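You operate a simulated robot arm through the tools that you are given. There is no shell and no other tool. Be economical: measure what you need, move in short steps, check, and stop when the job is done.

Carry out the task below with a simulated robot arm. There is one attempt and no reset: what you move stays moved.

TASK
Take the black can and put it on top of the brown wide carton on the top of the teal table. Then take the medium bearing marked "75" from the top of the teal table and put it on the top of the white block. Then stack the short carton labelled "57" from the top of the steel table on top of the short carton that says "26". Then put the small carton on the top of the orange table away on the top of the purple table. Then take the purple card from the top of the orange table and leave it on the blue board. Then fetch the narrow carton marked "95" from the top of the long table and set it on the shelf under the long table. Then take the teal ring and leave it on top of the brown empty core. Then fetch the red divider and set it on the shelf under the green table. Keep to this order. Set down upright: black can, purple card.

It is judged by the outcome, as a careful person would: the job done as asked, and still so three seconds after it is handed in. It fails if anything else is knocked over, pushed out of place, dropped, spilled or broken.

THE ROBOT
A 7-joint arm with a two-finger parallel gripper on a trunk, on a base that drives. Base frame: it is fixed to the floor where the robot stands at the start and does not move with it; the origin is under the middle of the robot, x ahead of it, y to its left, z up. Units: mm, rad, N and s.
With the tool pointing down near the work surface it reaches from about 420 to 900 mm from the robot's upright axis, wherever it stands. Its first joint turns from -2.007 to 2.007 rad. Places, roughly: black can [500, 0, 1000]; blue board (14x11x1 cm) [500, -2500, 800]; empty core (6x7x4 cm) [-3600, -1300, 900]; medium bearing [500, 500, 1000]; narrow carton [500, -1750, 750]; purple card [-1250, -750, 1000]; red divider (15x5x4 cm) [-5900, -2700, 700]; shelf under the green table [-5700, -2100, 300]; shelf under the long table [800, -1900, 300]; short carton [500, 1500, 1000]; small carton [-1250, 0, 1000]; teal ring [-1250, -3250, 1000]; top of the purple table [2700, 1900, 800]; top of the white block (24x12 cm) [900, -2020, 880]; wide carton [500, 250, 1000]. Payload 3.91 kg.
The tool frame sits at the grasp point between the pads (the TCP): z along the fingers, y along the line on which they close. The tips reach 30 mm beyond it. Largest opening 110 mm; finger width 20, thickness 10; the body of the gripper, 48 by 112 mm, starts 55 mm behind the TCP.
Orientation is told as [roll, pitch, yaw] about the base's x, y, z axes, in that order, counted from this pose: with the fingers straight down and closing along the base's y, the tool's x points along the base's -x, its y along +y and its z along -z.

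THE INTERFACE
- The arm moves only by the tool arm_command. Its argument "moves" is a list of rows, each a list of 7 numbers: the turn, a rotation vector about the tool's x, y, z in units of 60 degrees (1.0 is 60 degrees), then the shift along the tool's x, y, z in units of 100 mm (1.0 is 100 mm), then the opening, from 0 (shut) to 1 (fully open). In form: [[ax, ay, az, x, y, z, grip], ...]. A call has 1 to 20 rows; each row is the pose to reach, as a shift and turn from the pose commanded when the call began, along the tool's axes at that moment. A call with a number of a shift or a turn outside -1 to 1 is refused whole. Each row takes 0.2 s and may step no farther than 50 mm and 0.15 rad from the row before; otherwise, or with a gripper value out of range, the whole call is refused. Where a pose cannot be reached the arm comes as near as it can. A force on the tool above 40 N (or 10 N above the force at the start of the call, whichever is more), or a blocked arm, ends the call early, and 0.2 s more pass. Each finger travels about 153 mm/s and halts on what it meets, pressing with about 21 N; the grip force reading is that of the motor and also rises with nothing between the fingers. The clock runs only during rows and for 0.2 s after the last one: add rows that repeat a pose to give the fingers time. It gives the time, the measured TCP pose, the force on the tool (base axes), the opening and the grip force at its end, in the units of the frame above (readings bear some noise), with the torque about the TCP (base axes, N m) and any sound that the robot's microphone picked up.
- Cameras (640 x 400 px; columns grow to the right, rows downward): "scene" is now at [232.2, 192.5, 1441.9]; the picture's right is [-0.15, -0.99, 0.00], its down [0.26, -0.04, -0.97] and it looks along [0.95, -0.15, 0.26] (base axes); focal length 214 px, centre (320, 200). "wrist" rides on the gripper at [72, 17, -103] in the tool frame; the picture's right is [-0.23, 0.97, 0.00], its down [-0.76, -0.18, -0.62] and it looks along [-0.61, -0.14, 0.78] (tool axes); focal length 222 px, centre (320, 200). There is no depth. A picture from a camera that has moved, and an enlarged one, comes with that camera's place and axes in the base frame and with its lens. The place of the scene camera against the robot may be out by one fixed shift of up to 12 mm in any direction.
- snapshot(camera): a new picture of that camera. The clock stands still meanwhile.
- raise_lower(by): slides the trunk up (or, below 0, down) by that many mm; the arm and the scene camera ride with it, the base frame stays. It gives what a move gives, with no picture.
- steer(legs): drives the robot by 1 to 6 legs, each [ahead, left, turn to the left] in mm, mm and rad, along the robot's own axes; the way and the turn of a leg run together, so that a leg with both is an arc; at most 1500 mm and 3.142 rad a leg. The arm and the cameras ride along, it lands a little off, and it stops where it bumps. It gives what a move gives.
- pan_tilt(pan, tilt): turns the head with the scene camera to pan (to the left, within 1.396 rad either way) and tilt (down, from -0.506 to 1.204), counted from straight ahead of the robot. It gives what a move gives.
- zoom(camera, box): a new picture of the part [left, top, right, bottom] of that camera's present view, enlarged. The clock stands still meanwhile.
- job_done(): hands the job in; it is judged then, once.

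Work in short steps. Places have to be worked out from the pictures, the camera data and where the tool is seen: move nearer, look again, correct. Check each grasp and each placing, and mend what went wrong. You have 483 turns and 236 pictures in all, those below and enlarged ones among them. Open the gripper and draw the arm clear of the work before you hand the job in, unless the task says otherwise; then end with one line.

The tools are called after "Request:" by a JSON object that holds its "name" and its "arguments". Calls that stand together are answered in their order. arm_command: Moves the arm, as the interface text tells. Its arguments: {"type":"object","properties":{"moves":{"type":"array"}},"required":["moves"]} The other tools are called the same way: raise_lower (by) slides the trunk up or down; steer (legs) drives the base; pan_tilt (pan, tilt) turns the head that bears the scene camera; snapshot (camera) takes a picture; zoom (camera, box) takes an enlarged picture of a part of a camera's view; job_done () hands the job in.

At the start:

```text
t: 0.0
position: [235.7, 463.2, 1177.9]
tcp_rot: [-0.007, -0.01, -0.15]
contact_force: [-0.2, 0.6, 0.2]
wrist_torque: [-0.03, 0.01, -0.01]
finger_gap: 109.9
grip_force: 0.0
trunk travel left (down, up): [-700.0, 290.0]
robot x, y, heading: [-3.7, 2.3, -0.0]
head pan, tilt: [-1.4, 1.201]
```

scene: 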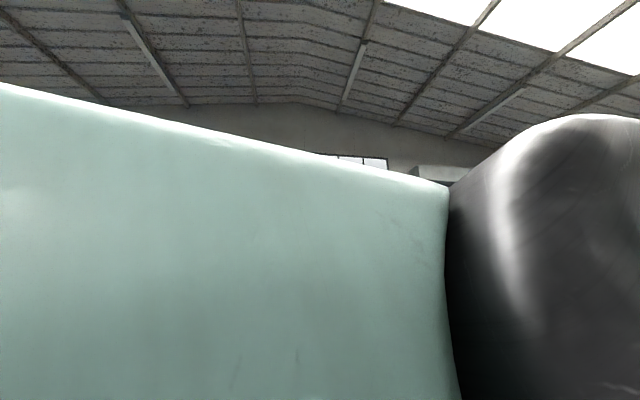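
wrist: 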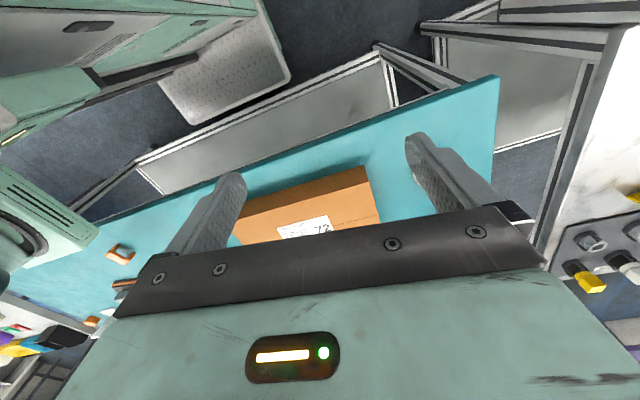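

The scene camera is blocked by the robot's own arm. I turn the head to look ahead and down.

Request:
{"name": "pan_tilt", "arguments": {"pan": 0, "tilt": 0.6}}

Request:
{"name": "snapshot", "arguments": {"camera": "scene"}}

```text
t: 1.5
position: [243.2, 461.7, 1171.8]
tcp_rot: [-0.017, -0.01, -0.165]
contact_force: [0.1, -0.3, 0.1]
wrist_torque: [0.02, -0.01, 0.0]
finger_gap: 110.0
grip_force: 0.0
trunk travel left (down, up): [-700.0, 290.0]
robot x, y, heading: [0.8, -1.6, 0.002]
head pan, tilt: [0.0, 0.6]
```

```text
233 pictures are left
camera scene: at [245.3, 199.9, 1405.1], right [-0.05, -1.0, 0.0], down [-0.16, 0.01, -0.99], along [0.99, -0.05, -0.16], focal length 214 px, centre (320, 200)
```

scene: 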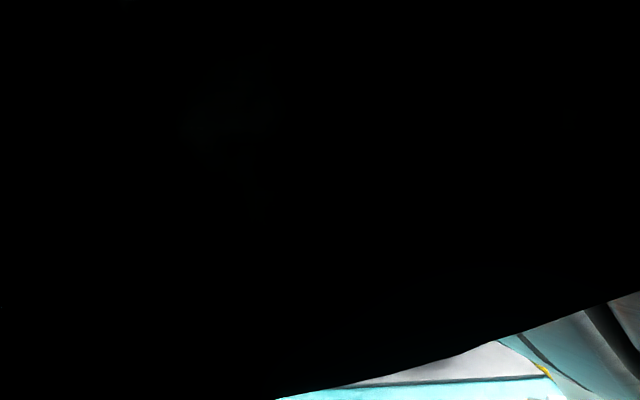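

The view is odd (camera inside the arm's shadow). Taking another picture, after the head has settled.

Request:
{"name": "snapshot", "arguments": {"camera": "scene"}}

Request:
{"name": "snapshot", "arguments": {"camera": "wrist"}}

```text
232 pictures are left
camera scene: at [245.3, 199.9, 1405.1], right [-0.05, -1.0, 0.0], down [-0.16, 0.01, -0.99], along [0.99, -0.05, -0.16], focal length 214 px, centre (320, 200)
```

scene: 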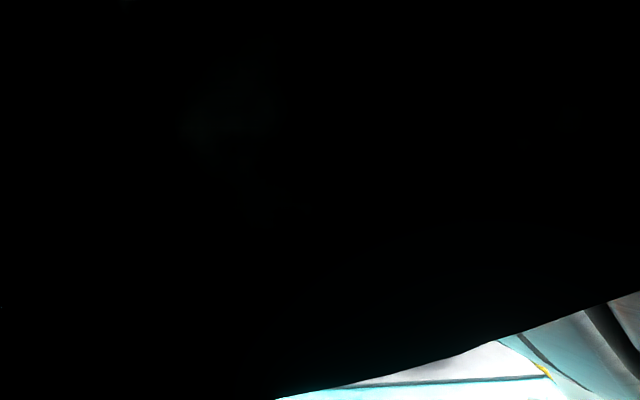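

```text
231 pictures are left
camera wrist: at [174.1, 492.4, 1273.1], right [0.38, 0.92, -0.01], down [0.72, -0.29, 0.63], along [0.58, -0.25, -0.77], focal length 222 px, centre (320, 200)
```

wrist: 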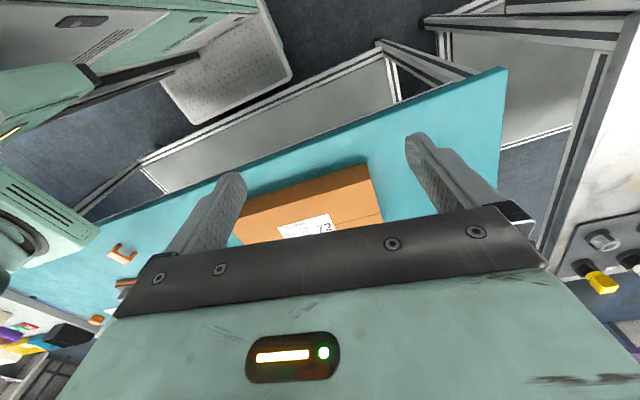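

Mapping of pan/tilt to view is unclear; I test another setting.

Request:
{"name": "pan_tilt", "arguments": {"pan": -0.6, "tilt": 0.6}}

Request:
{"name": "snapshot", "arguments": {"camera": "scene"}}

```text
t: 2.5
position: [243.9, 463.0, 1175.7]
tcp_rot: [-0.007, -0.01, -0.166]
contact_force: [0.2, 0.3, -0.4]
wrist_torque: [-0.01, 0.01, 0.0]
finger_gap: 110.3
grip_force: 0.0
trunk travel left (down, up): [-700.0, 290.0]
robot x, y, heading: [0.9, -1.6, -0.001]
head pan, tilt: [-0.6, 0.6]
```

```text
230 pictures are left
camera scene: at [244.7, 197.2, 1408.0], right [-0.08, -1.0, 0.0], down [-0.12, 0.01, -0.99], along [0.99, -0.08, -0.12], focal length 214 px, centre (320, 200)
```

scene: 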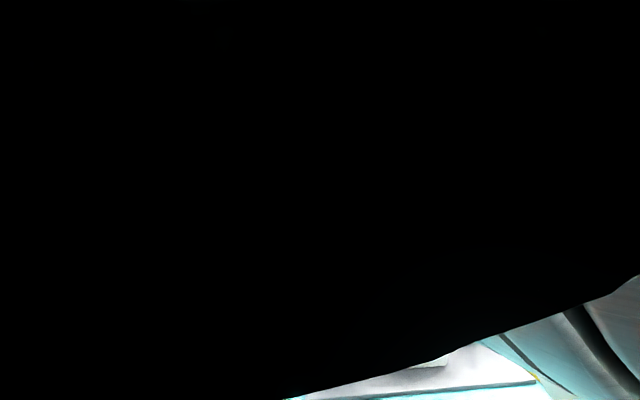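

The arm itself blocks the head camera. I move the hand ahead and left a little (in free air) and look again.

Request:
{"name": "arm_command", "arguments": {"moves": [[0, 0, 0, -0.3, 0, 0, 1], [0, 0, 0, -0.6, 0, 0, 1], [0, 0, 0, -1, 0, 0, 1]]}}

Request:
{"name": "pan_tilt", "arguments": {"pan": -0.6, "tilt": 0.8}}

Request:
{"name": "snapshot", "arguments": {"camera": "scene"}}

Request:
{"name": "snapshot", "arguments": {"camera": "wrist"}}

```text
t: 3.3
position: [330.9, 448.2, 1179.9]
tcp_rot: [-0.004, -0.006, -0.145]
contact_force: [-0.2, -0.2, 0.7]
wrist_torque: [-0.02, -0.02, -0.01]
finger_gap: 109.9
grip_force: 0.1
trunk travel left (down, up): [-700.0, 290.0]
robot x, y, heading: [0.2, 0.6, 0.002]
head pan, tilt: [-0.6, 0.6]
```

```text
t: 4.1
position: [333.8, 446.7, 1179.7]
tcp_rot: [-0.007, -0.01, -0.15]
contact_force: [0.6, 0.3, -0.6]
wrist_torque: [0.01, 0.0, -0.03]
finger_gap: 110.1
grip_force: 0.1
trunk travel left (down, up): [-700.0, 290.0]
robot x, y, heading: [1.7, -1.0, 0.002]
head pan, tilt: [-0.6, 0.799]
```

```text
229 pictures are left
camera scene: at [219.3, 159.1, 1347.4], right [-0.56, -0.83, 0.0], down [-0.59, 0.4, -0.7], along [0.58, -0.39, -0.72], focal length 214 px, centre (320, 200)
```

scene: 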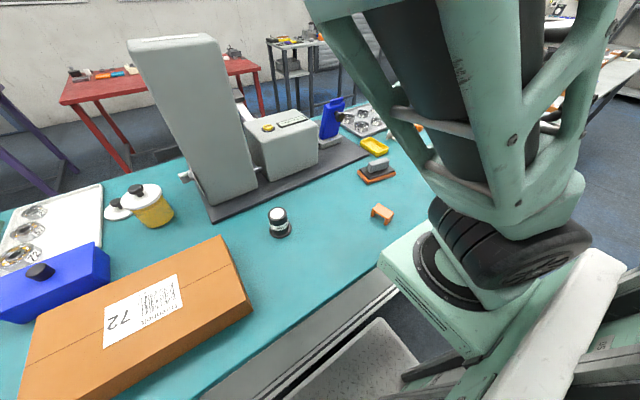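

```text
228 pictures are left
camera wrist: at [263.8, 475.0, 1281.3], right [0.37, 0.93, -0.01], down [0.72, -0.28, 0.63], along [0.58, -0.24, -0.78], focal length 222 px, centre (320, 200)
```

wrist: 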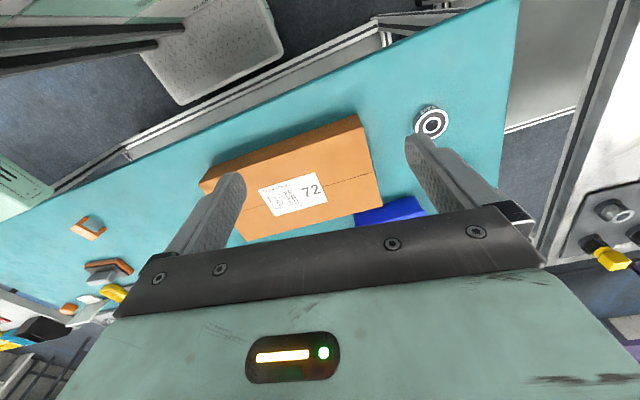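

The head now turns freely. I zoom on the can and the carton, and look to the left side of the teal table.

Request:
{"name": "zoom", "arguments": {"camera": "scene", "box": [200, 160, 360, 260]}}

Request:
{"name": "pan_tilt", "arguments": {"pan": 0.3, "tilt": 0.8}}

Request:
{"name": "snapshot", "arguments": {"camera": "scene"}}

```text
4.00 times, centred on (280, 210) of scene
camera zoom: at [219.3, 159.1, 1347.4], right [-0.56, -0.83, 0.0], down [-0.59, 0.4, -0.7], along [0.58, -0.39, -0.72], focal length 858 px, centre (480, 160)
```

zoom: 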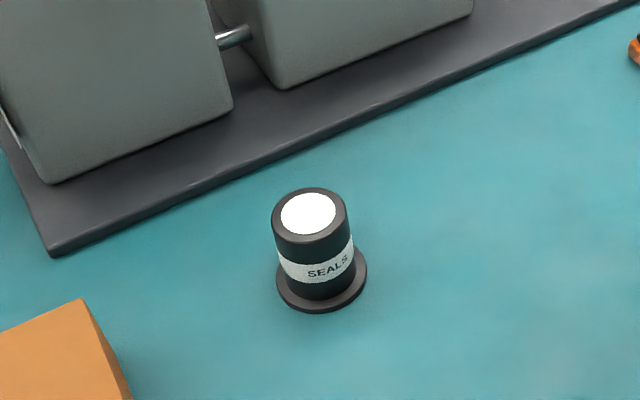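

```text
t: 5.3
position: [333.4, 446.7, 1179.8]
tcp_rot: [-0.007, -0.01, -0.149]
contact_force: [0.3, -0.7, 0.1]
wrist_torque: [-0.01, 0.0, 0.01]
finger_gap: 110.4
grip_force: 0.1
trunk travel left (down, up): [-700.0, 290.0]
robot x, y, heading: [0.4, -0.8, 0.002]
head pan, tilt: [0.3, 0.799]
```

```text
226 pictures are left
camera scene: at [229.7, 228.5, 1347.3], right [0.29, -0.96, 0.0], down [-0.69, -0.21, -0.7], along [0.67, 0.21, -0.72], focal length 214 px, centre (320, 200)
```

scene: 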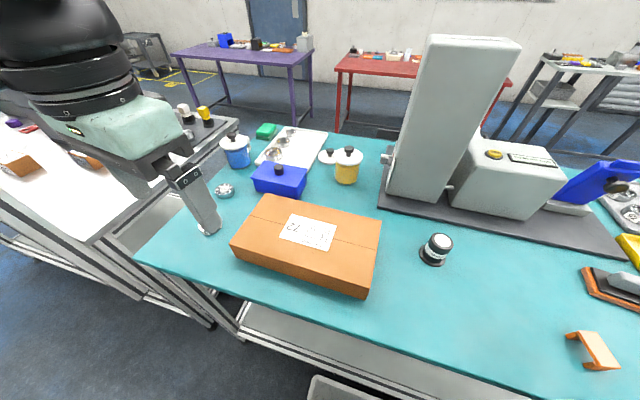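

The black can "SEALS" stands near (540, 65) on the teal table; the bearing lies left of the carton. I move the hand toward above the can, straightening the yaw.

Request:
{"name": "arm_command", "arguments": {"moves": [[0, 0, -0.07, -0.3, -0.4, 0, 1], [0, 0, -0.143, -0.6, -0.75, 0, 1], [0, 0, -0.143, -0.64, -0.95, 0, 1]]}}

Request:
{"name": "arm_command", "arguments": {"moves": [[0, 0, 0, -0.2, -0.45, 0, 1], [0, 0, 0, -0.4, -0.9, 0, 1], [0, 0, 0, -0.45, -1, 0, 1]]}}

Request:
{"name": "arm_command", "arguments": {"moves": [[0, 0, 0, -0.2, -0.45, 0, 1], [0, 0, 0, -0.4, -0.9, 0, 1], [0, 0, 0, -0.45, -1, 0, 1]]}}

Request:
{"name": "snapshot", "arguments": {"camera": "wrist"}}

```text
t: 6.1
position: [382.0, 344.3, 1178.8]
tcp_rot: [-0.008, -0.009, 0.0]
contact_force: [-0.6, 0.4, 0.3]
wrist_torque: [-0.02, 0.05, 0.01]
finger_gap: 110.0
grip_force: 0.1
trunk travel left (down, up): [-700.0, 290.0]
robot x, y, heading: [0.7, -1.0, -0.001]
head pan, tilt: [0.3, 0.799]
```

```text
t: 6.9
position: [429.7, 243.6, 1182.5]
tcp_rot: [-0.009, -0.007, 0.001]
contact_force: [0.9, 1.0, 0.0]
wrist_torque: [0.01, 0.03, 0.01]
finger_gap: 109.9
grip_force: 0.0
trunk travel left (down, up): [-700.0, 290.0]
robot x, y, heading: [-2.0, -0.9, -0.003]
head pan, tilt: [0.3, 0.799]
```

```text
t: 7.7
position: [473.1, 143.5, 1182.8]
tcp_rot: [-0.008, -0.006, 0.0]
contact_force: [-0.4, 0.5, 0.8]
wrist_torque: [-0.02, 0.0, -0.04]
finger_gap: 109.9
grip_force: 0.0
trunk travel left (down, up): [-700.0, 290.0]
robot x, y, heading: [-5.7, 2.0, -0.004]
head pan, tilt: [0.3, 0.799]
```

```text
225 pictures are left
camera wrist: at [399.9, 161.0, 1284.6], right [0.23, 0.97, -0.01], down [0.76, -0.17, 0.63], along [0.61, -0.15, -0.78], focal length 222 px, centre (320, 200)
```

wrist: 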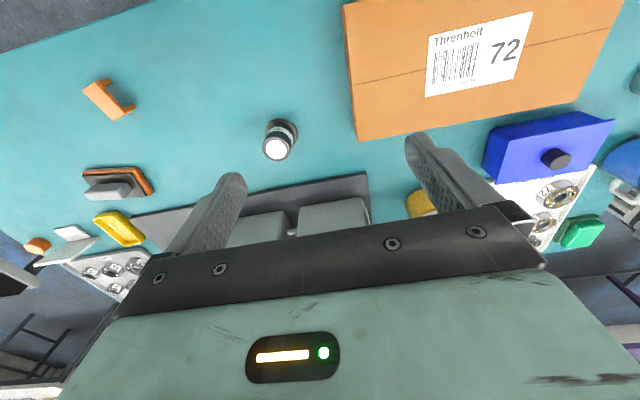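

The can appears near (530, 58). I move above it and descend partway.

Request:
{"name": "arm_command", "arguments": {"moves": [[0, 0, 0, -0.25, -0.42, 0, 1], [0, 0, 0, -0.5, -0.84, 0.0, 1], [0, 0, 0, -0.56, -0.86, 0.4, 1], [0, 0, 0, -0.56, -0.86, 0.8, 1]]}}

Request:
{"name": "snapshot", "arguments": {"camera": "wrist"}}

```text
t: 8.7
position: [528.7, 56.1, 1101.9]
tcp_rot: [-0.009, -0.006, 0.0]
contact_force: [0.5, 0.6, 0.4]
wrist_torque: [0.0, -0.06, 0.03]
finger_gap: 110.0
grip_force: 0.1
trunk travel left (down, up): [-700.0, 290.0]
robot x, y, heading: [-0.2, -0.5, -0.0]
head pan, tilt: [0.3, 0.799]
```

```text
224 pictures are left
camera wrist: at [455.0, 73.2, 1204.0], right [0.23, 0.97, -0.01], down [0.76, -0.17, 0.63], along [0.61, -0.15, -0.78], focal length 222 px, centre (320, 200)
```

wrist: 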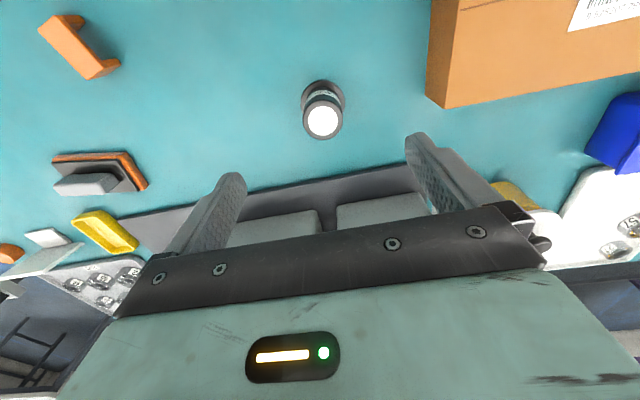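

The can's axis is near (538, 54) with top at z≈944. I correct and descend to about z 1020.

Request:
{"name": "arm_command", "arguments": {"moves": [[0, 0, 0, -0.09, -0.03, 0.4, 1], [0, 0, 0, -0.09, -0.03, 0.8, 1], [0, 0, 0, -0.09, -0.03, 0.8, 1]]}}

Request:
{"name": "snapshot", "arguments": {"camera": "wrist"}}

Request:
{"name": "pan_tilt", "arguments": {"pan": -0.5, "tilt": 0.8}}

Request:
{"name": "snapshot", "arguments": {"camera": "scene"}}

```text
t: 9.5
position: [540.7, 53.6, 1022.3]
tcp_rot: [-0.01, -0.007, -0.001]
contact_force: [0.7, -0.3, -0.1]
wrist_torque: [-0.01, -0.02, 0.02]
finger_gap: 110.1
grip_force: 0.0
trunk travel left (down, up): [-700.0, 290.0]
robot x, y, heading: [1.9, 2.6, 0.001]
head pan, tilt: [0.3, 0.799]
```

```text
223 pictures are left
camera wrist: at [466.9, 70.0, 1124.2], right [0.23, 0.97, -0.01], down [0.76, -0.17, 0.63], along [0.61, -0.15, -0.78], focal length 222 px, centre (320, 200)
```

wrist: 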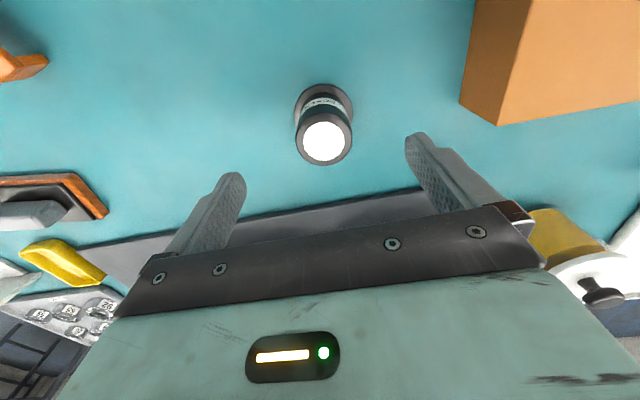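

```text
t: 10.6
position: [539.5, 52.6, 1022.1]
tcp_rot: [-0.011, -0.007, 0.001]
contact_force: [0.3, -0.1, 0.3]
wrist_torque: [-0.02, 0.01, 0.0]
finger_gap: 110.0
grip_force: 0.0
trunk travel left (down, up): [-700.0, 290.0]
robot x, y, heading: [1.5, 0.0, -0.002]
head pan, tilt: [-0.499, 0.799]
```

```text
222 pictures are left
camera scene: at [223.5, 166.1, 1347.3], right [-0.48, -0.88, 0.0], down [-0.63, 0.34, -0.7], along [0.61, -0.33, -0.72], focal length 214 px, centre (320, 200)
```

scene: 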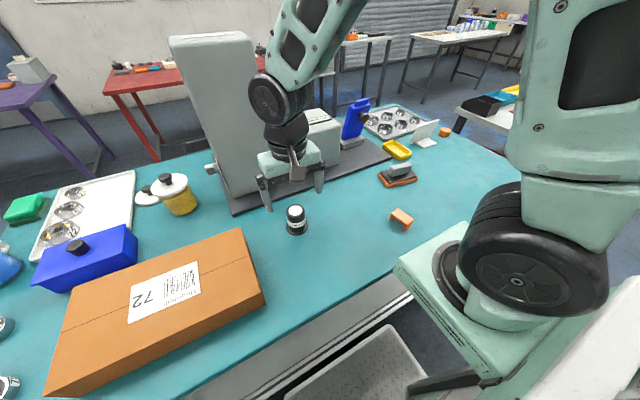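

Top of the can is near (546, 53, 940). I descend a further 60 mm and check alignment.

Request:
{"name": "arm_command", "arguments": {"moves": [[0, 0, 0, -0.06, 0, 0.3, 1], [0, 0, 0, -0.06, 0, 0.6, 1], [0, 0, 0, -0.06, 0, 0.6, 1]]}}

Request:
{"name": "snapshot", "arguments": {"camera": "wrist"}}

Request:
{"name": "zoom", "arguments": {"camera": "scene", "box": [200, 120, 360, 260]}}

```text
t: 11.4
position: [548.8, 51.6, 963.5]
tcp_rot: [-0.008, -0.006, 0.0]
contact_force: [0.9, -0.1, -0.1]
wrist_torque: [0.0, 0.0, 0.03]
finger_gap: 110.1
grip_force: 0.0
trunk travel left (down, up): [-700.0, 290.0]
robot x, y, heading: [-2.2, -0.0, -0.002]
head pan, tilt: [-0.499, 0.799]
```

```text
221 pictures are left
camera wrist: at [473.9, 69.2, 1064.4], right [0.23, 0.97, -0.01], down [0.76, -0.17, 0.63], along [0.61, -0.15, -0.78], focal length 222 px, centre (320, 200)
```

wrist: 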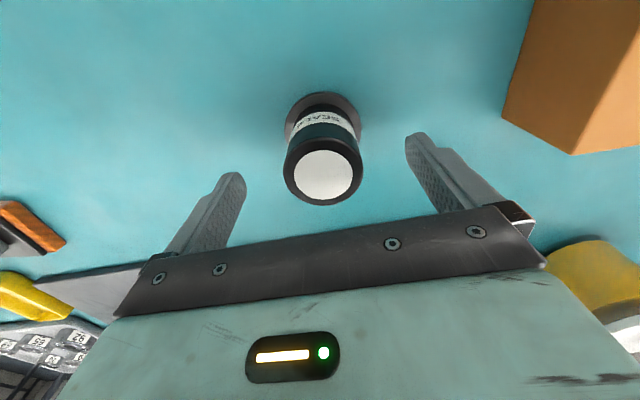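

```text
2.86 times, centred on (280, 190) of scene
camera zoom: at [223.4, 166.0, 1347.4], right [-0.48, -0.88, 0.0], down [-0.63, 0.34, -0.7], along [0.61, -0.33, -0.72], focal length 613 px, centre (434, 229)
```

zoom: 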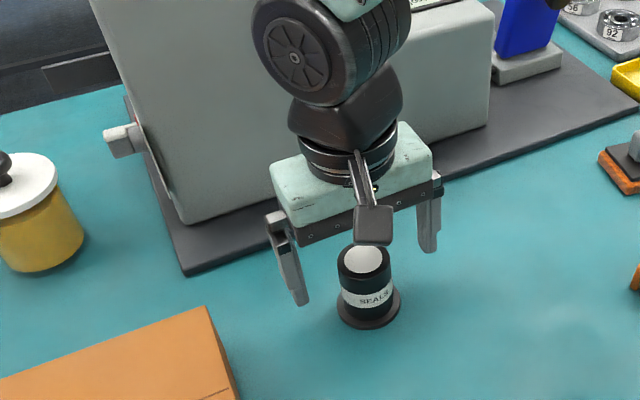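

The top centre computes to (549, 52, 946), right under the TCP. Descend 38 mm and close.

Request:
{"name": "arm_command", "arguments": {"moves": [[0, 0, 0, 0, 0, 0.2, 1], [0, 0, 0, 0, 0, 0.38, 1], [0, 0, 0, 0, 0, 0.38, 1], [0, 0, 0, 0, 0, 0.38, 0.4], [0, 0, 0, 0, 0, 0.38, 0.2], [0, 0, 0, 0, 0, 0.38, 0.2], [0, 0, 0, 0, 0, 0.38, 0.2]]}}

Request:
{"name": "snapshot", "arguments": {"camera": "wrist"}}

```text
t: 12.0
position: [546.1, 55.4, 931.4]
tcp_rot: [-0.004, -0.01, 0.001]
contact_force: [-5.0, -1.5, 17.3]
wrist_torque: [0.95, 0.32, 0.26]
finger_gap: 109.3
grip_force: 0.1
trunk travel left (down, up): [-700.0, 290.0]
robot x, y, heading: [-0.9, -1.0, -0.001]
head pan, tilt: [-0.499, 0.799]
stopped in row 3: the force on the tool passed its limit at 44 N (the readings are from after the stop); the commanded pose is now the measured one
```

```text
219 pictures are left
camera wrist: at [472.4, 71.2, 1032.3], right [0.23, 0.97, 0.0], down [0.75, -0.17, 0.63], along [0.62, -0.14, -0.77], focal length 222 px, centre (320, 200)
```

wrist: 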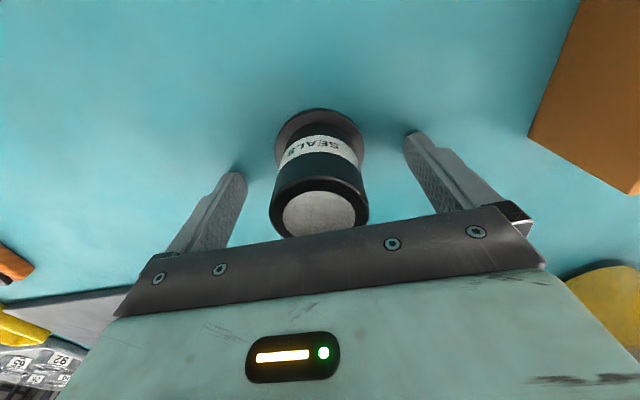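

The fingertips touched the table (table top ≈ 900). I raise 15 mm to be above the flange and close.

Request:
{"name": "arm_command", "arguments": {"moves": [[0, 0, 0, -0.02, -0.02, -0.15, 1], [0, 0, 0, -0.02, -0.02, -0.15, 0.7], [0, 0, 0, -0.02, -0.02, -0.15, 0.4], [0, 0, 0, -0.02, -0.02, -0.15, 0.2], [0, 0, 0, -0.02, -0.02, -0.15, 0.2], [0, 0, 0, -0.02, -0.02, -0.15, 0.2]]}}

Request:
{"name": "snapshot", "arguments": {"camera": "wrist"}}

```text
t: 13.4
position: [549.0, 52.8, 943.9]
tcp_rot: [-0.005, -0.01, 0.001]
contact_force: [0.4, 0.3, 0.7]
wrist_torque: [0.08, 0.01, 0.0]
finger_gap: 43.9
grip_force: 20.8
trunk travel left (down, up): [-700.0, 290.0]
robot x, y, heading: [-1.6, -1.7, 0.0]
head pan, tilt: [-0.499, 0.799]
```

```text
218 pictures are left
camera wrist: at [475.8, 68.9, 1046.5], right [0.23, 0.97, 0.0], down [0.76, -0.17, 0.63], along [0.61, -0.15, -0.78], focal length 222 px, centre (320, 200)
```

wrist: 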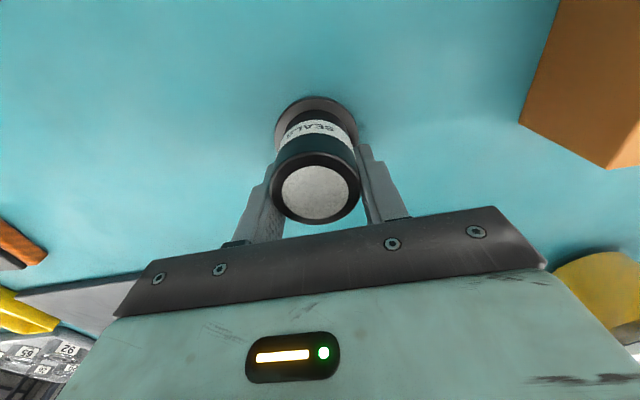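

Gripped (44 mm). Lift 100 mm and head for the carton.

Request:
{"name": "arm_command", "arguments": {"moves": [[0, 0, 0, 0, 0, -0.3, 0.2], [0, 0, 0, 0, 0, -0.7, 0.2], [0, 0, 0, 0, 0, -1, 0.2], [0, 0, 0, 0.1, 0.4, -1, 0.2], [0, 0, 0, 0.2, 0.8, -1, 0.2], [0, 0, 0, 0.25, 1, -1, 0.2]]}}

Request:
{"name": "arm_command", "arguments": {"moves": [[0, 0, 0, 0.1, 0.4, -0.3, 0.2], [0, 0, 0, 0.2, 0.8, -0.3, 0.2], [0, 0, 0, 0.25, 1, -0.3, 0.2]]}}

Request:
{"name": "snapshot", "arguments": {"camera": "wrist"}}

Request:
{"name": "pan_tilt", "arguments": {"pan": 0.2, "tilt": 0.8}}

Request:
{"name": "snapshot", "arguments": {"camera": "scene"}}

```text
t: 14.8
position: [522.8, 153.1, 1044.5]
tcp_rot: [-0.006, -0.008, 0.001]
contact_force: [0.3, -0.4, -0.8]
wrist_torque: [0.04, -0.02, -0.03]
finger_gap: 44.1
grip_force: 21.2
trunk travel left (down, up): [-700.0, 290.0]
robot x, y, heading: [-0.1, -0.1, -0.0]
head pan, tilt: [-0.499, 0.799]
```

```text
refused: row 1 steps farther than a row can; nothing moved
```

```text
217 pictures are left
camera wrist: at [449.0, 168.9, 1146.4], right [0.23, 0.97, 0.0], down [0.76, -0.17, 0.63], along [0.61, -0.15, -0.78], focal length 222 px, centre (320, 200)
```

wrist: 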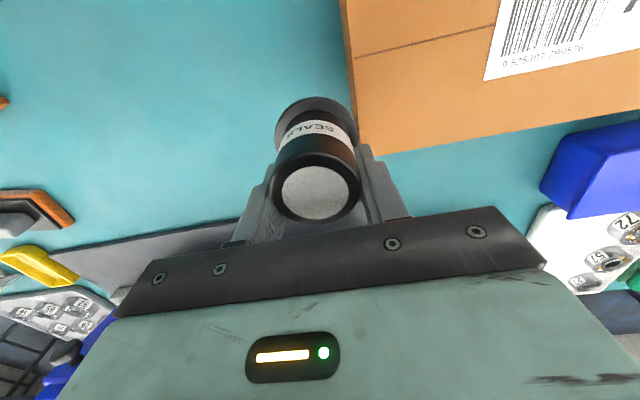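

```text
t: 15.9
position: [522.7, 152.7, 1044.2]
tcp_rot: [-0.005, -0.01, 0.0]
contact_force: [-0.1, -0.6, -1.5]
wrist_torque: [0.0, -0.01, -0.01]
finger_gap: 44.2
grip_force: 21.5
trunk travel left (down, up): [-700.0, 290.0]
robot x, y, heading: [3.1, 0.3, 0.002]
head pan, tilt: [0.201, 0.799]
```

```text
216 pictures are left
camera scene: at [231.8, 220.7, 1347.3], right [0.2, -0.98, 0.0], down [-0.7, -0.14, -0.7], along [0.68, 0.14, -0.72], focal length 214 px, centre (320, 200)
```

scene: 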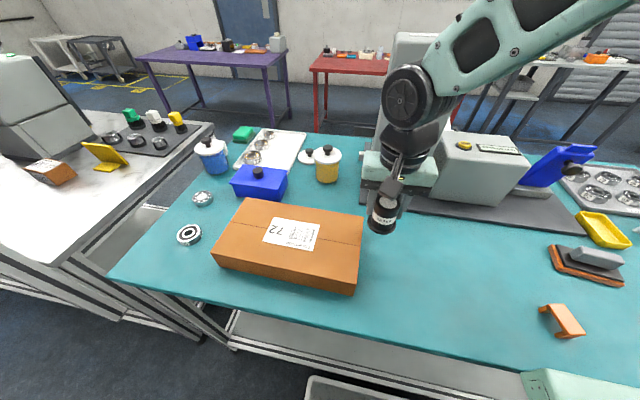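

Carton top spans x≈405–560, y≈190–475 with top near z 960. I carry the can to about (480, 332).

Request:
{"name": "arm_command", "arguments": {"moves": [[0, 0, 0, 0.1, 0.4, -0.2, 0.2], [0, 0, 0, 0.2, 0.8, -0.3, 0.2], [0, 0, 0, 0.22, 0.9, -0.3, 0.2]]}}

Request:
{"name": "arm_command", "arguments": {"moves": [[0, 0, 0, 0.1, 0.4, 0, 0.2], [0, 0, 0, 0.2, 0.8, 0, 0.2], [0, 0, 0, 0.21, 0.89, 0, 0.2]]}}

Request:
{"name": "snapshot", "arguments": {"camera": "wrist"}}

Request:
{"name": "snapshot", "arguments": {"camera": "scene"}}

```text
t: 16.7
position: [499.5, 241.6, 1074.7]
tcp_rot: [-0.006, -0.01, 0.0]
contact_force: [0.0, -0.6, -1.5]
wrist_torque: [0.01, -0.02, 0.01]
finger_gap: 44.0
grip_force: 21.3
trunk travel left (down, up): [-700.0, 290.0]
robot x, y, heading: [-1.5, 1.3, 0.005]
head pan, tilt: [0.201, 0.799]
```

```text
t: 17.5
position: [480.3, 332.0, 1073.1]
tcp_rot: [-0.006, -0.012, 0.0]
contact_force: [-0.3, -0.3, -2.4]
wrist_torque: [0.04, 0.0, -0.03]
finger_gap: 44.3
grip_force: 20.9
trunk travel left (down, up): [-700.0, 290.0]
robot x, y, heading: [-2.4, -2.1, -0.001]
head pan, tilt: [0.201, 0.799]
```

```text
215 pictures are left
camera wrist: at [406.9, 348.1, 1175.4], right [0.23, 0.97, 0.0], down [0.76, -0.17, 0.63], along [0.61, -0.15, -0.78], focal length 222 px, centre (320, 200)
```

wrist: 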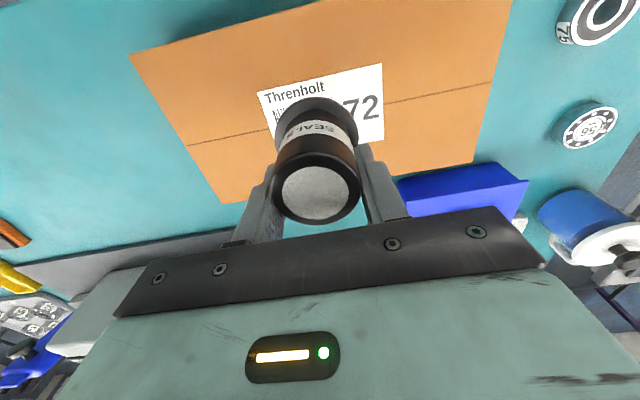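

```text
214 pictures are left
camera scene: at [231.8, 220.6, 1347.4], right [0.2, -0.98, 0.0], down [-0.7, -0.14, -0.7], along [0.68, 0.14, -0.72], focal length 214 px, centre (320, 200)
```

scene: 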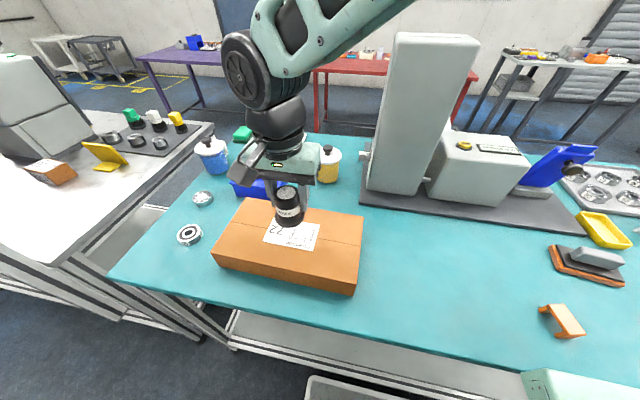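

The can is over the middle of the carton. I descend gently until contact.

Request:
{"name": "arm_command", "arguments": {"moves": [[0, 0, 0, 0, 0, 0.3, 0.2], [0, 0, 0, 0, 0, 0.5, 0.2], [0, 0, 0, 0, 0, 0.55, 0.2], [0, 0, 0, 0, 0, 0.6, 0.2], [0, 0, 0, 0, 0, 0.6, 0.2]]}}

Request:
{"name": "zoom", "arguments": {"camera": "scene", "box": [200, 120, 380, 300]}}

```text
t: 18.7
position: [480.7, 332.2, 1012.5]
tcp_rot: [-0.004, -0.011, 0.001]
contact_force: [-0.5, -0.8, -1.4]
wrist_torque: [0.02, 0.01, 0.0]
finger_gap: 43.9
grip_force: 20.9
trunk travel left (down, up): [-700.0, 290.0]
robot x, y, heading: [-1.6, 2.1, -0.0]
head pan, tilt: [0.201, 0.799]
```

```text
2.22 times, centred on (290, 210) of scene
camera zoom: at [231.8, 220.8, 1347.3], right [0.2, -0.98, 0.0], down [-0.7, -0.14, -0.7], along [0.68, 0.14, -0.72], focal length 477 px, centre (387, 178)
```

zoom: 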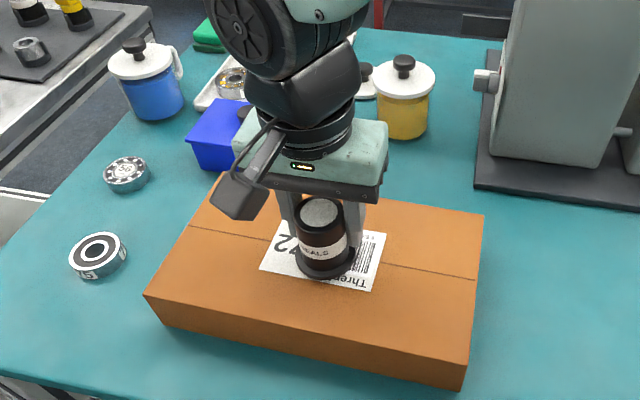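

Still no contact at 1012; continue in small steps.

Request:
{"name": "arm_command", "arguments": {"moves": [[0, 0, 0, 0, 0, 0.03, 0.2], [0, 0, 0, 0, 0, 0.06, 0.2], [0, 0, 0, 0, 0, 0.09, 0.2]]}}

```text
t: 19.5
position: [481.4, 331.9, 1003.7]
tcp_rot: [-0.004, -0.009, 0.0]
contact_force: [-0.6, -2.8, 7.7]
wrist_torque: [0.16, 0.18, 0.07]
finger_gap: 44.5
grip_force: 21.2
trunk travel left (down, up): [-700.0, 290.0]
robot x, y, heading: [-0.0, -0.8, 0.002]
head pan, tilt: [0.201, 0.799]
```

Contact (about 9 N). Release and withdraw up.

Request:
{"name": "arm_command", "arguments": {"moves": [[0, 0, 0, 0, 0, 0, 0.5], [0, 0, 0, 0, 0, 0, 0.7], [0, 0, 0, 0, 0, 0, 0.8], [0, 0, 0, 0, 0, -0.4, 0.8], [0, 0, 0, 0, 0, -0.8, 0.8], [0, 0, 0, 0, 0, -1, 0.8]]}}

Request:
{"name": "zoom", "arguments": {"camera": "scene", "box": [160, 120, 400, 300]}}

Request:
{"name": "snapshot", "arguments": {"camera": "wrist"}}

```text
t: 20.9
position: [478.7, 331.8, 1103.6]
tcp_rot: [-0.005, -0.01, 0.0]
contact_force: [0.0, -0.1, -0.3]
wrist_torque: [0.01, 0.03, -0.02]
finger_gap: 88.0
grip_force: 0.0
trunk travel left (down, up): [-700.0, 290.0]
robot x, y, heading: [0.2, 0.5, 0.004]
head pan, tilt: [0.201, 0.799]
```

```text
2.22 times, centred on (280, 210) of scene
camera zoom: at [231.9, 220.9, 1347.3], right [0.2, -0.98, 0.0], down [-0.7, -0.14, -0.7], along [0.68, 0.14, -0.72], focal length 477 px, centre (409, 178)
```

zoom: 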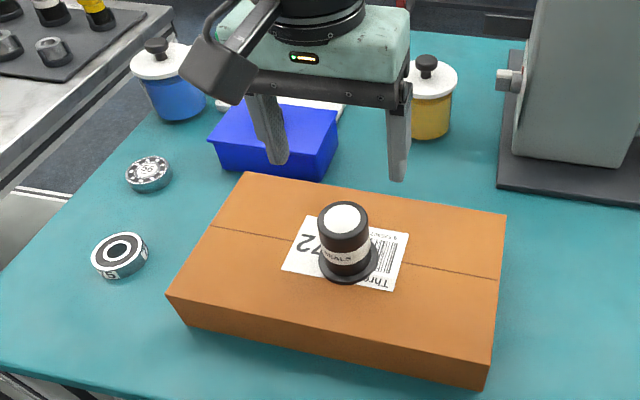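

```text
211 pictures are left
camera wrist: at [406.6, 349.3, 1206.3], right [0.23, 0.97, 0.0], down [0.76, -0.17, 0.63], along [0.61, -0.15, -0.78], focal length 222 px, centre (320, 200)
```

wrist: 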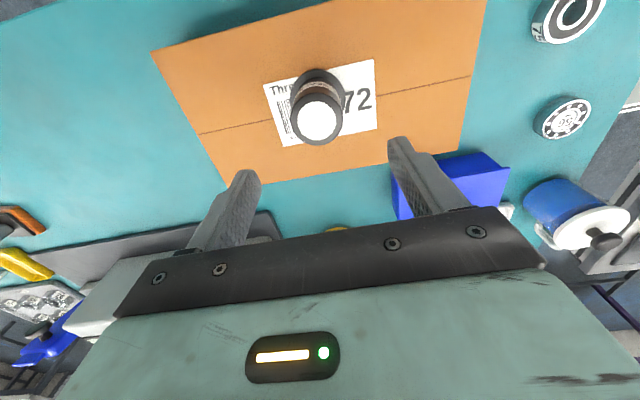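

The can stands upright on the carton. Now zoom on the two bearings at the left to read their marks.

Request:
{"name": "zoom", "arguments": {"camera": "wrist", "box": [500, 0, 640, 150]}}

Request:
{"name": "zoom", "arguments": {"camera": "scene", "box": [160, 170, 250, 260]}}

```text
2.67 times, centred on (570, 75) of wrist
camera zoom: at [406.6, 349.3, 1206.3], right [0.23, 0.97, 0.0], down [0.76, -0.17, 0.63], along [0.61, -0.15, -0.78], focal length 592 px, centre (-347, 533)
```

zoom: 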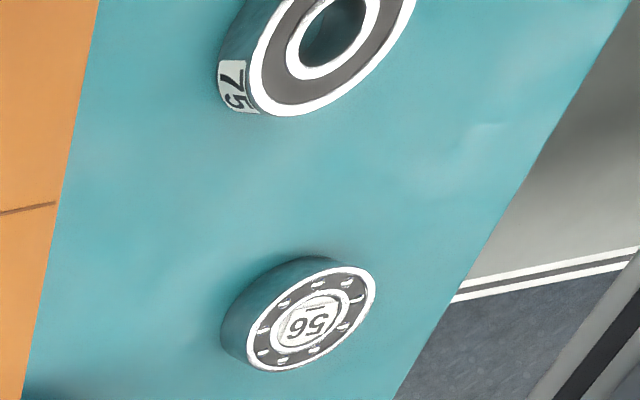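

```text
4.44 times, centred on (205, 215) of scene
camera zoom: at [231.9, 220.9, 1347.3], right [0.2, -0.98, 0.0], down [-0.7, -0.14, -0.7], along [0.68, 0.14, -0.72], focal length 953 px, centre (831, 133)
```

zoom: 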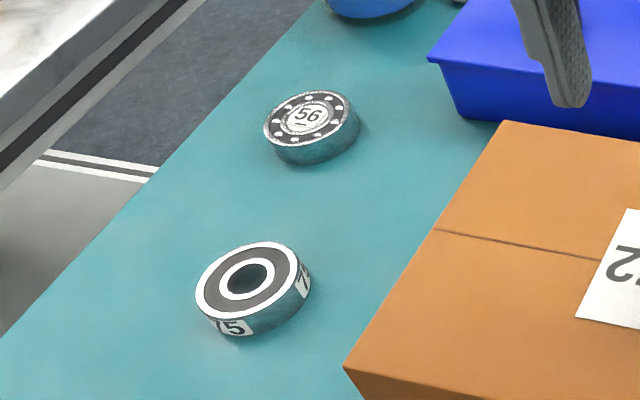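

The bearing "75" lies flat near (457, 583). I move the hand over it at safe height.

Request:
{"name": "arm_command", "arguments": {"moves": [[0, 0, 0, 0.03, 0.45, 0, 1], [0, 0, 0, 0.06, 0.9, 0, 1], [0, 0, 0, 0.07, 1, 0, 1]]}}

Request:
{"name": "arm_command", "arguments": {"moves": [[0, 0, 0, 0.03, 0.45, 0, 1], [0, 0, 0, 0.06, 0.9, 0, 1], [0, 0, 0, 0.07, 1, 0, 1]]}}

Request:
{"name": "arm_command", "arguments": {"moves": [[0, 0, 0, 0.08, 0.45, 0.1, 1], [0, 0, 0, 0.08, 0.5, 0.5, 1], [0, 0, 0, 0.08, 0.5, 0.5, 1]]}}

Request:
{"name": "snapshot", "arguments": {"camera": "wrist"}}

```text
t: 21.7
position: [470.9, 430.0, 1102.9]
tcp_rot: [-0.005, -0.011, -0.001]
contact_force: [0.0, 0.2, -0.1]
wrist_torque: [-0.02, -0.03, 0.0]
finger_gap: 110.0
grip_force: 0.0
trunk travel left (down, up): [-700.0, 290.0]
robot x, y, heading: [-1.1, 2.9, 0.005]
head pan, tilt: [0.201, 0.799]
```

```text
t: 22.5
position: [465.7, 531.9, 1101.2]
tcp_rot: [-0.006, -0.009, 0.0]
contact_force: [-0.4, -0.3, 0.2]
wrist_torque: [0.01, 0.01, -0.02]
finger_gap: 110.1
grip_force: 0.0
trunk travel left (down, up): [-700.0, 290.0]
robot x, y, heading: [-0.2, 0.3, 0.003]
head pan, tilt: [0.201, 0.799]
```

```text
t: 23.3
position: [458.8, 550.2, 1053.0]
tcp_rot: [-0.005, -0.01, -0.001]
contact_force: [-0.7, -0.2, 1.3]
wrist_torque: [0.0, -0.02, -0.01]
finger_gap: 110.0
grip_force: 0.1
out of reach, approached as far as the arm can: row 1, 2, 3
trunk travel left (down, up): [-700.0, 290.0]
robot x, y, heading: [-0.3, 2.9, 0.006]
head pan, tilt: [0.201, 0.799]
```

```text
208 pictures are left
camera wrist: at [385.0, 566.9, 1153.6], right [0.23, 0.97, 0.0], down [0.76, -0.17, 0.63], along [0.61, -0.15, -0.78], focal length 222 px, centre (320, 200)
```

wrist: 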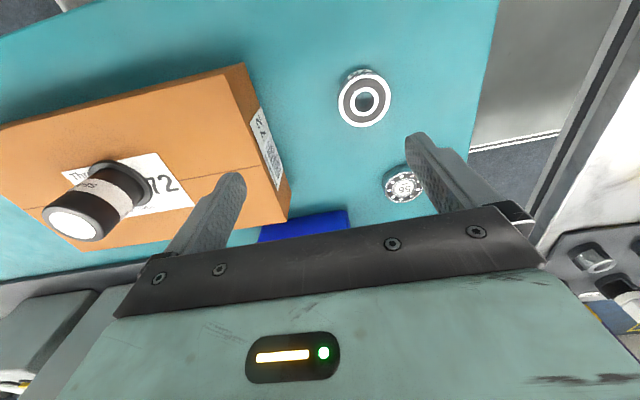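

The reach ends there; the bearing is near (454, 594). I strafe the base 80 mm left.

Request:
{"name": "steer", "arguments": {"legs": [[0, 80, 0]]}}

Request:
{"name": "snapshot", "arguments": {"camera": "wrist"}}

```text
t: 24.4
position: [458.5, 630.5, 1052.3]
tcp_rot: [-0.007, -0.012, -0.002]
contact_force: [-0.5, -0.2, 0.5]
wrist_torque: [0.01, 0.01, -0.02]
finger_gap: 110.0
grip_force: 0.0
trunk travel left (down, up): [-700.0, 290.0]
robot x, y, heading: [-1.4, 79.9, 0.001]
head pan, tilt: [0.201, 0.799]
```

```text
207 pictures are left
camera wrist: at [386.0, 648.0, 1153.7], right [0.23, 0.97, 0.0], down [0.76, -0.17, 0.63], along [0.61, -0.15, -0.78], focal length 222 px, centre (320, 200)
```

wrist: 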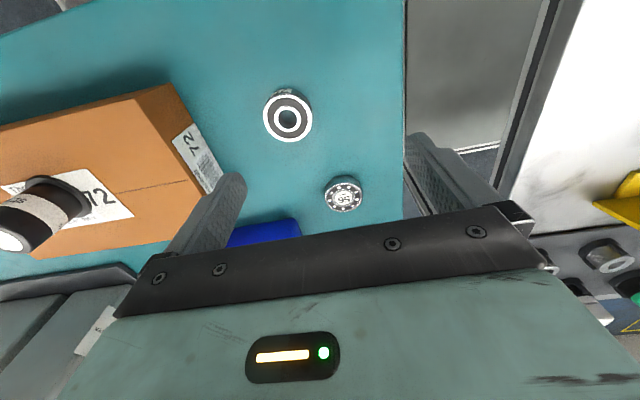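

Bearing confirmed near (454, 595). Move over it and descend to z≈985.

Request:
{"name": "arm_command", "arguments": {"moves": [[0, 0, 0, 0.05, -0.35, 0.0, 1], [0, 0, 0, 0.05, -0.35, 0.4, 1], [0, 0, 0, 0.05, -0.35, 0.7, 1], [0, 0, 0, 0.05, -0.35, 0.7, 1]]}}

Request:
{"name": "snapshot", "arguments": {"camera": "wrist"}}

```text
t: 25.4
position: [455.3, 595.8, 982.3]
tcp_rot: [-0.004, -0.01, -0.002]
contact_force: [0.8, -0.4, 0.9]
wrist_torque: [-0.01, 0.0, 0.01]
finger_gap: 109.9
grip_force: 0.0
trunk travel left (down, up): [-700.0, 290.0]
robot x, y, heading: [0.0, 83.0, -0.002]
head pan, tilt: [0.201, 0.799]
```

```text
206 pictures are left
camera wrist: at [381.1, 612.6, 1084.0], right [0.23, 0.97, 0.0], down [0.76, -0.18, 0.63], along [0.61, -0.15, -0.78], focal length 222 px, centre (320, 200)
```

wrist: 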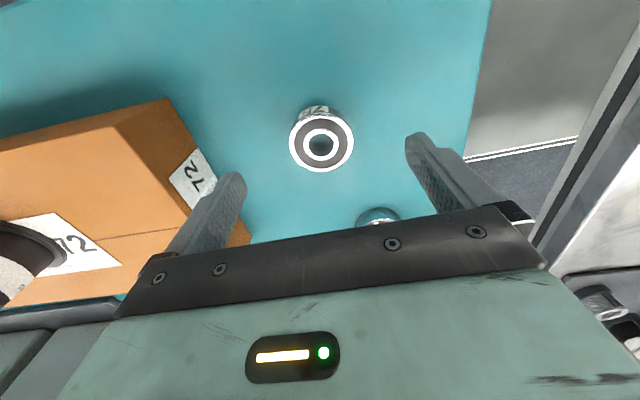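

Well aligned. Descend 47 mm and close.

Request:
{"name": "arm_command", "arguments": {"moves": [[0, 0, 0, 0.02, 0, 0.3, 1], [0, 0, 0, 0.02, 0, 0.47, 1], [0, 0, 0, 0.02, 0, 0.47, 1], [0, 0, 0, 0.02, 0, 0.47, 0.6], [0, 0, 0, 0.02, 0, 0.47, 0.25], [0, 0, 0, 0.02, 0, 0.47, 0.25], [0, 0, 0, 0.02, 0, 0.47, 0.25]]}}

Request:
{"name": "snapshot", "arguments": {"camera": "wrist"}}

```text
t: 26.9
position: [453.2, 595.2, 935.2]
tcp_rot: [-0.005, -0.01, -0.003]
contact_force: [0.2, 0.9, 1.0]
wrist_torque: [-0.01, -0.01, -0.03]
finger_gap: 50.3
grip_force: 21.1
trunk travel left (down, up): [-700.0, 290.0]
robot x, y, heading: [0.7, 79.4, -0.007]
head pan, tilt: [0.201, 0.799]
```

```text
205 pictures are left
camera wrist: at [379.7, 611.3, 1037.1], right [0.23, 0.97, 0.0], down [0.76, -0.17, 0.63], along [0.61, -0.15, -0.78], focal length 222 px, centre (320, 200)
```

wrist: 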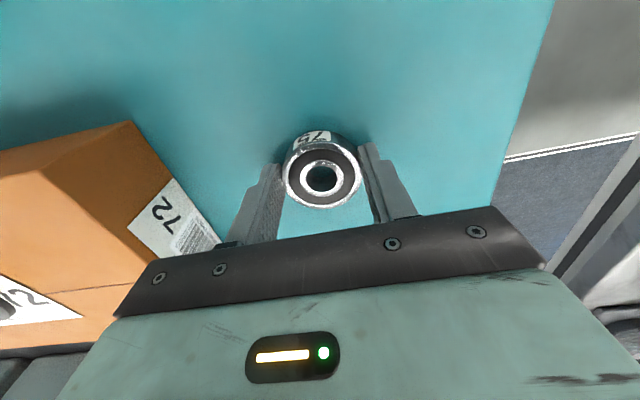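

Bearing gripped. Lift 150 mm and look to the right along the driving way.

Request:
{"name": "arm_command", "arguments": {"moves": [[0, 0, 0, 0, 0, -0.35, 0.25], [0, 0, 0, 0, 0, -0.8, 0.25], [0, 0, 0, 0, 0, -1, 0.25]]}}

Request:
{"name": "arm_command", "arguments": {"moves": [[0, 0, 0, 0, 0, -0.45, 0.25], [0, 0, 0, 0, 0, -0.9, 0.25]]}}

Request:
{"name": "pan_tilt", "arguments": {"pan": -1.2, "tilt": 0.4}}

Request:
{"name": "snapshot", "arguments": {"camera": "scene"}}

```text
t: 27.8
position: [453.0, 596.1, 1035.6]
tcp_rot: [-0.006, -0.01, -0.001]
contact_force: [0.5, 0.4, -0.6]
wrist_torque: [-0.04, -0.01, 0.03]
finger_gap: 50.7
grip_force: 20.6
trunk travel left (down, up): [-700.0, 290.0]
robot x, y, heading: [1.6, 80.2, 0.0]
head pan, tilt: [0.201, 0.799]
```

```text
t: 28.4
position: [452.8, 597.4, 1124.4]
tcp_rot: [-0.005, -0.01, 0.002]
contact_force: [0.5, 0.4, -2.8]
wrist_torque: [-0.02, 0.05, -0.01]
finger_gap: 50.6
grip_force: 21.4
trunk travel left (down, up): [-700.0, 290.0]
robot x, y, heading: [0.9, 82.4, -0.003]
head pan, tilt: [0.201, 0.799]
```

```text
t: 29.9
position: [452.3, 597.5, 1124.5]
tcp_rot: [-0.004, -0.01, -0.002]
contact_force: [-0.7, -0.2, -1.6]
wrist_torque: [0.0, 0.0, -0.02]
finger_gap: 50.5
grip_force: 21.1
trunk travel left (down, up): [-700.0, 290.0]
robot x, y, heading: [1.0, 83.4, -0.001]
head pan, tilt: [-1.201, 0.4]
```

```text
204 pictures are left
camera scene: at [186.5, 199.7, 1382.4], right [-0.93, -0.36, 0.0], down [-0.14, 0.36, -0.92], along [0.33, -0.86, -0.39], focal length 214 px, centre (320, 200)
```

scene: 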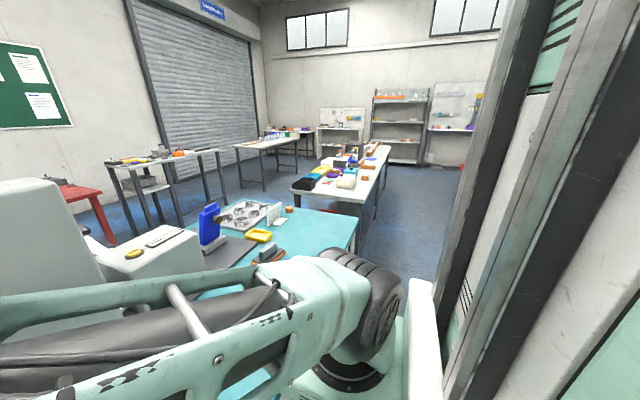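

The long table lies ahead-right (edge x≈410, y from −1100). I retract the hand a little, then strafe right along the aisle.

Request:
{"name": "arm_command", "arguments": {"moves": [[0, 0, 0, 0.35, -0.3, 0, 0.25], [0, 0, 0, 0.7, -0.6, 0, 0.25], [0, 0, 0, 1, -0.9, 0, 0.25]]}}

Request:
{"name": "steer", "arguments": {"legs": [[0, -1000, 0]]}}

Request:
{"name": "snapshot", "arguments": {"camera": "scene"}}

```text
t: 30.7
position: [354.2, 508.6, 1123.3]
tcp_rot: [-0.006, -0.01, -0.002]
contact_force: [0.5, 0.2, -1.3]
wrist_torque: [-0.01, 0.04, 0.03]
finger_gap: 50.4
grip_force: 21.3
trunk travel left (down, up): [-700.0, 290.0]
robot x, y, heading: [2.0, 79.7, 0.001]
head pan, tilt: [-1.201, 0.4]
```

```text
t: 35.9
position: [352.9, -491.8, 1124.5]
tcp_rot: [-0.006, -0.011, 0.01]
contact_force: [0.2, 0.3, -1.1]
wrist_torque: [0.0, 0.02, 0.03]
finger_gap: 50.5
grip_force: 21.4
trunk travel left (down, up): [-700.0, 290.0]
robot x, y, heading: [1.7, -926.1, 0.014]
head pan, tilt: [-1.201, 0.4]
```

```text
203 pictures are left
camera scene: at [189.8, -803.6, 1382.4], right [-0.93, -0.37, 0.0], down [-0.14, 0.36, -0.92], along [0.34, -0.86, -0.39], focal length 214 px, centre (320, 200)
```

scene: 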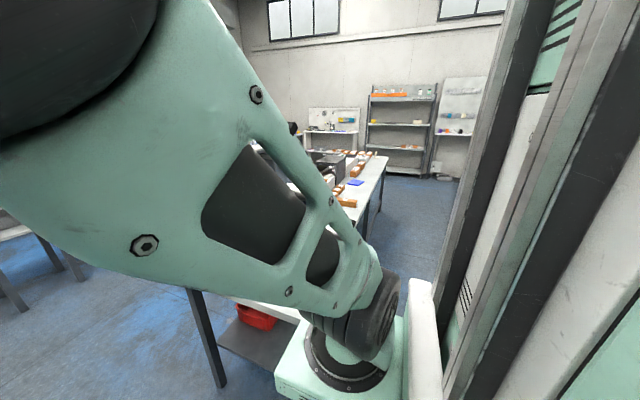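

Clear on. Continue right by 1000 mm and look with the wrist and the scene camera.

Request:
{"name": "steer", "arguments": {"legs": [[0, -1000, 0]]}}

Request:
{"name": "pan_tilt", "arguments": {"pan": -0.2, "tilt": 0.6}}

Request:
{"name": "snapshot", "arguments": {"camera": "scene"}}

Request:
{"name": "snapshot", "arguments": {"camera": "wrist"}}

```text
t: 41.1
position: [364.7, -1486.3, 1124.2]
tcp_rot: [-0.004, -0.01, 0.028]
contact_force: [0.3, -0.7, -2.3]
wrist_torque: [0.02, -0.01, -0.04]
finger_gap: 50.7
grip_force: 21.1
trunk travel left (down, up): [-700.0, 290.0]
robot x, y, heading: [22.4, -1926.7, 0.031]
head pan, tilt: [-1.201, 0.4]
```

```text
t: 42.4
position: [370.6, -1486.6, 1121.1]
tcp_rot: [-0.011, -0.01, 0.02]
contact_force: [0.3, -0.3, -2.0]
wrist_torque: [-0.03, 0.02, 0.01]
finger_gap: 50.5
grip_force: 20.9
trunk travel left (down, up): [-700.0, 290.0]
robot x, y, heading: [25.2, -1922.0, 0.024]
head pan, tilt: [-0.201, 0.6]
```

```text
202 pictures are left
camera scene: at [215.9, -1795.6, 1378.8], right [-0.87, -0.49, 0.0], down [-0.21, 0.37, -0.91], along [0.44, -0.79, -0.42], focal length 214 px, centre (320, 200)
```

scene: 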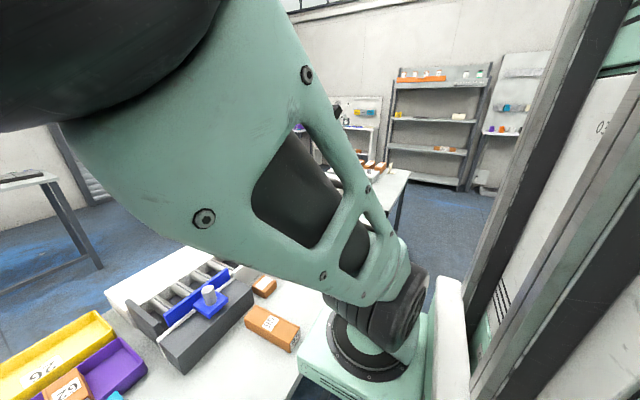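

```text
201 pictures are left
camera wrist: at [296.5, -1471.1, 1223.3], right [0.21, 0.98, -0.01], down [0.76, -0.16, 0.63], along [0.62, -0.14, -0.77], focal length 222 px, centre (320, 200)
```

wrist: 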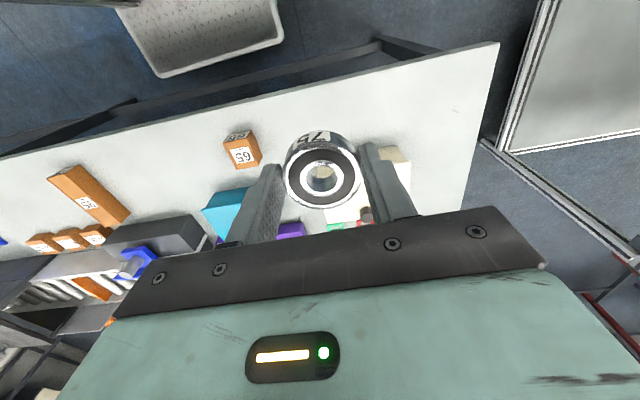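

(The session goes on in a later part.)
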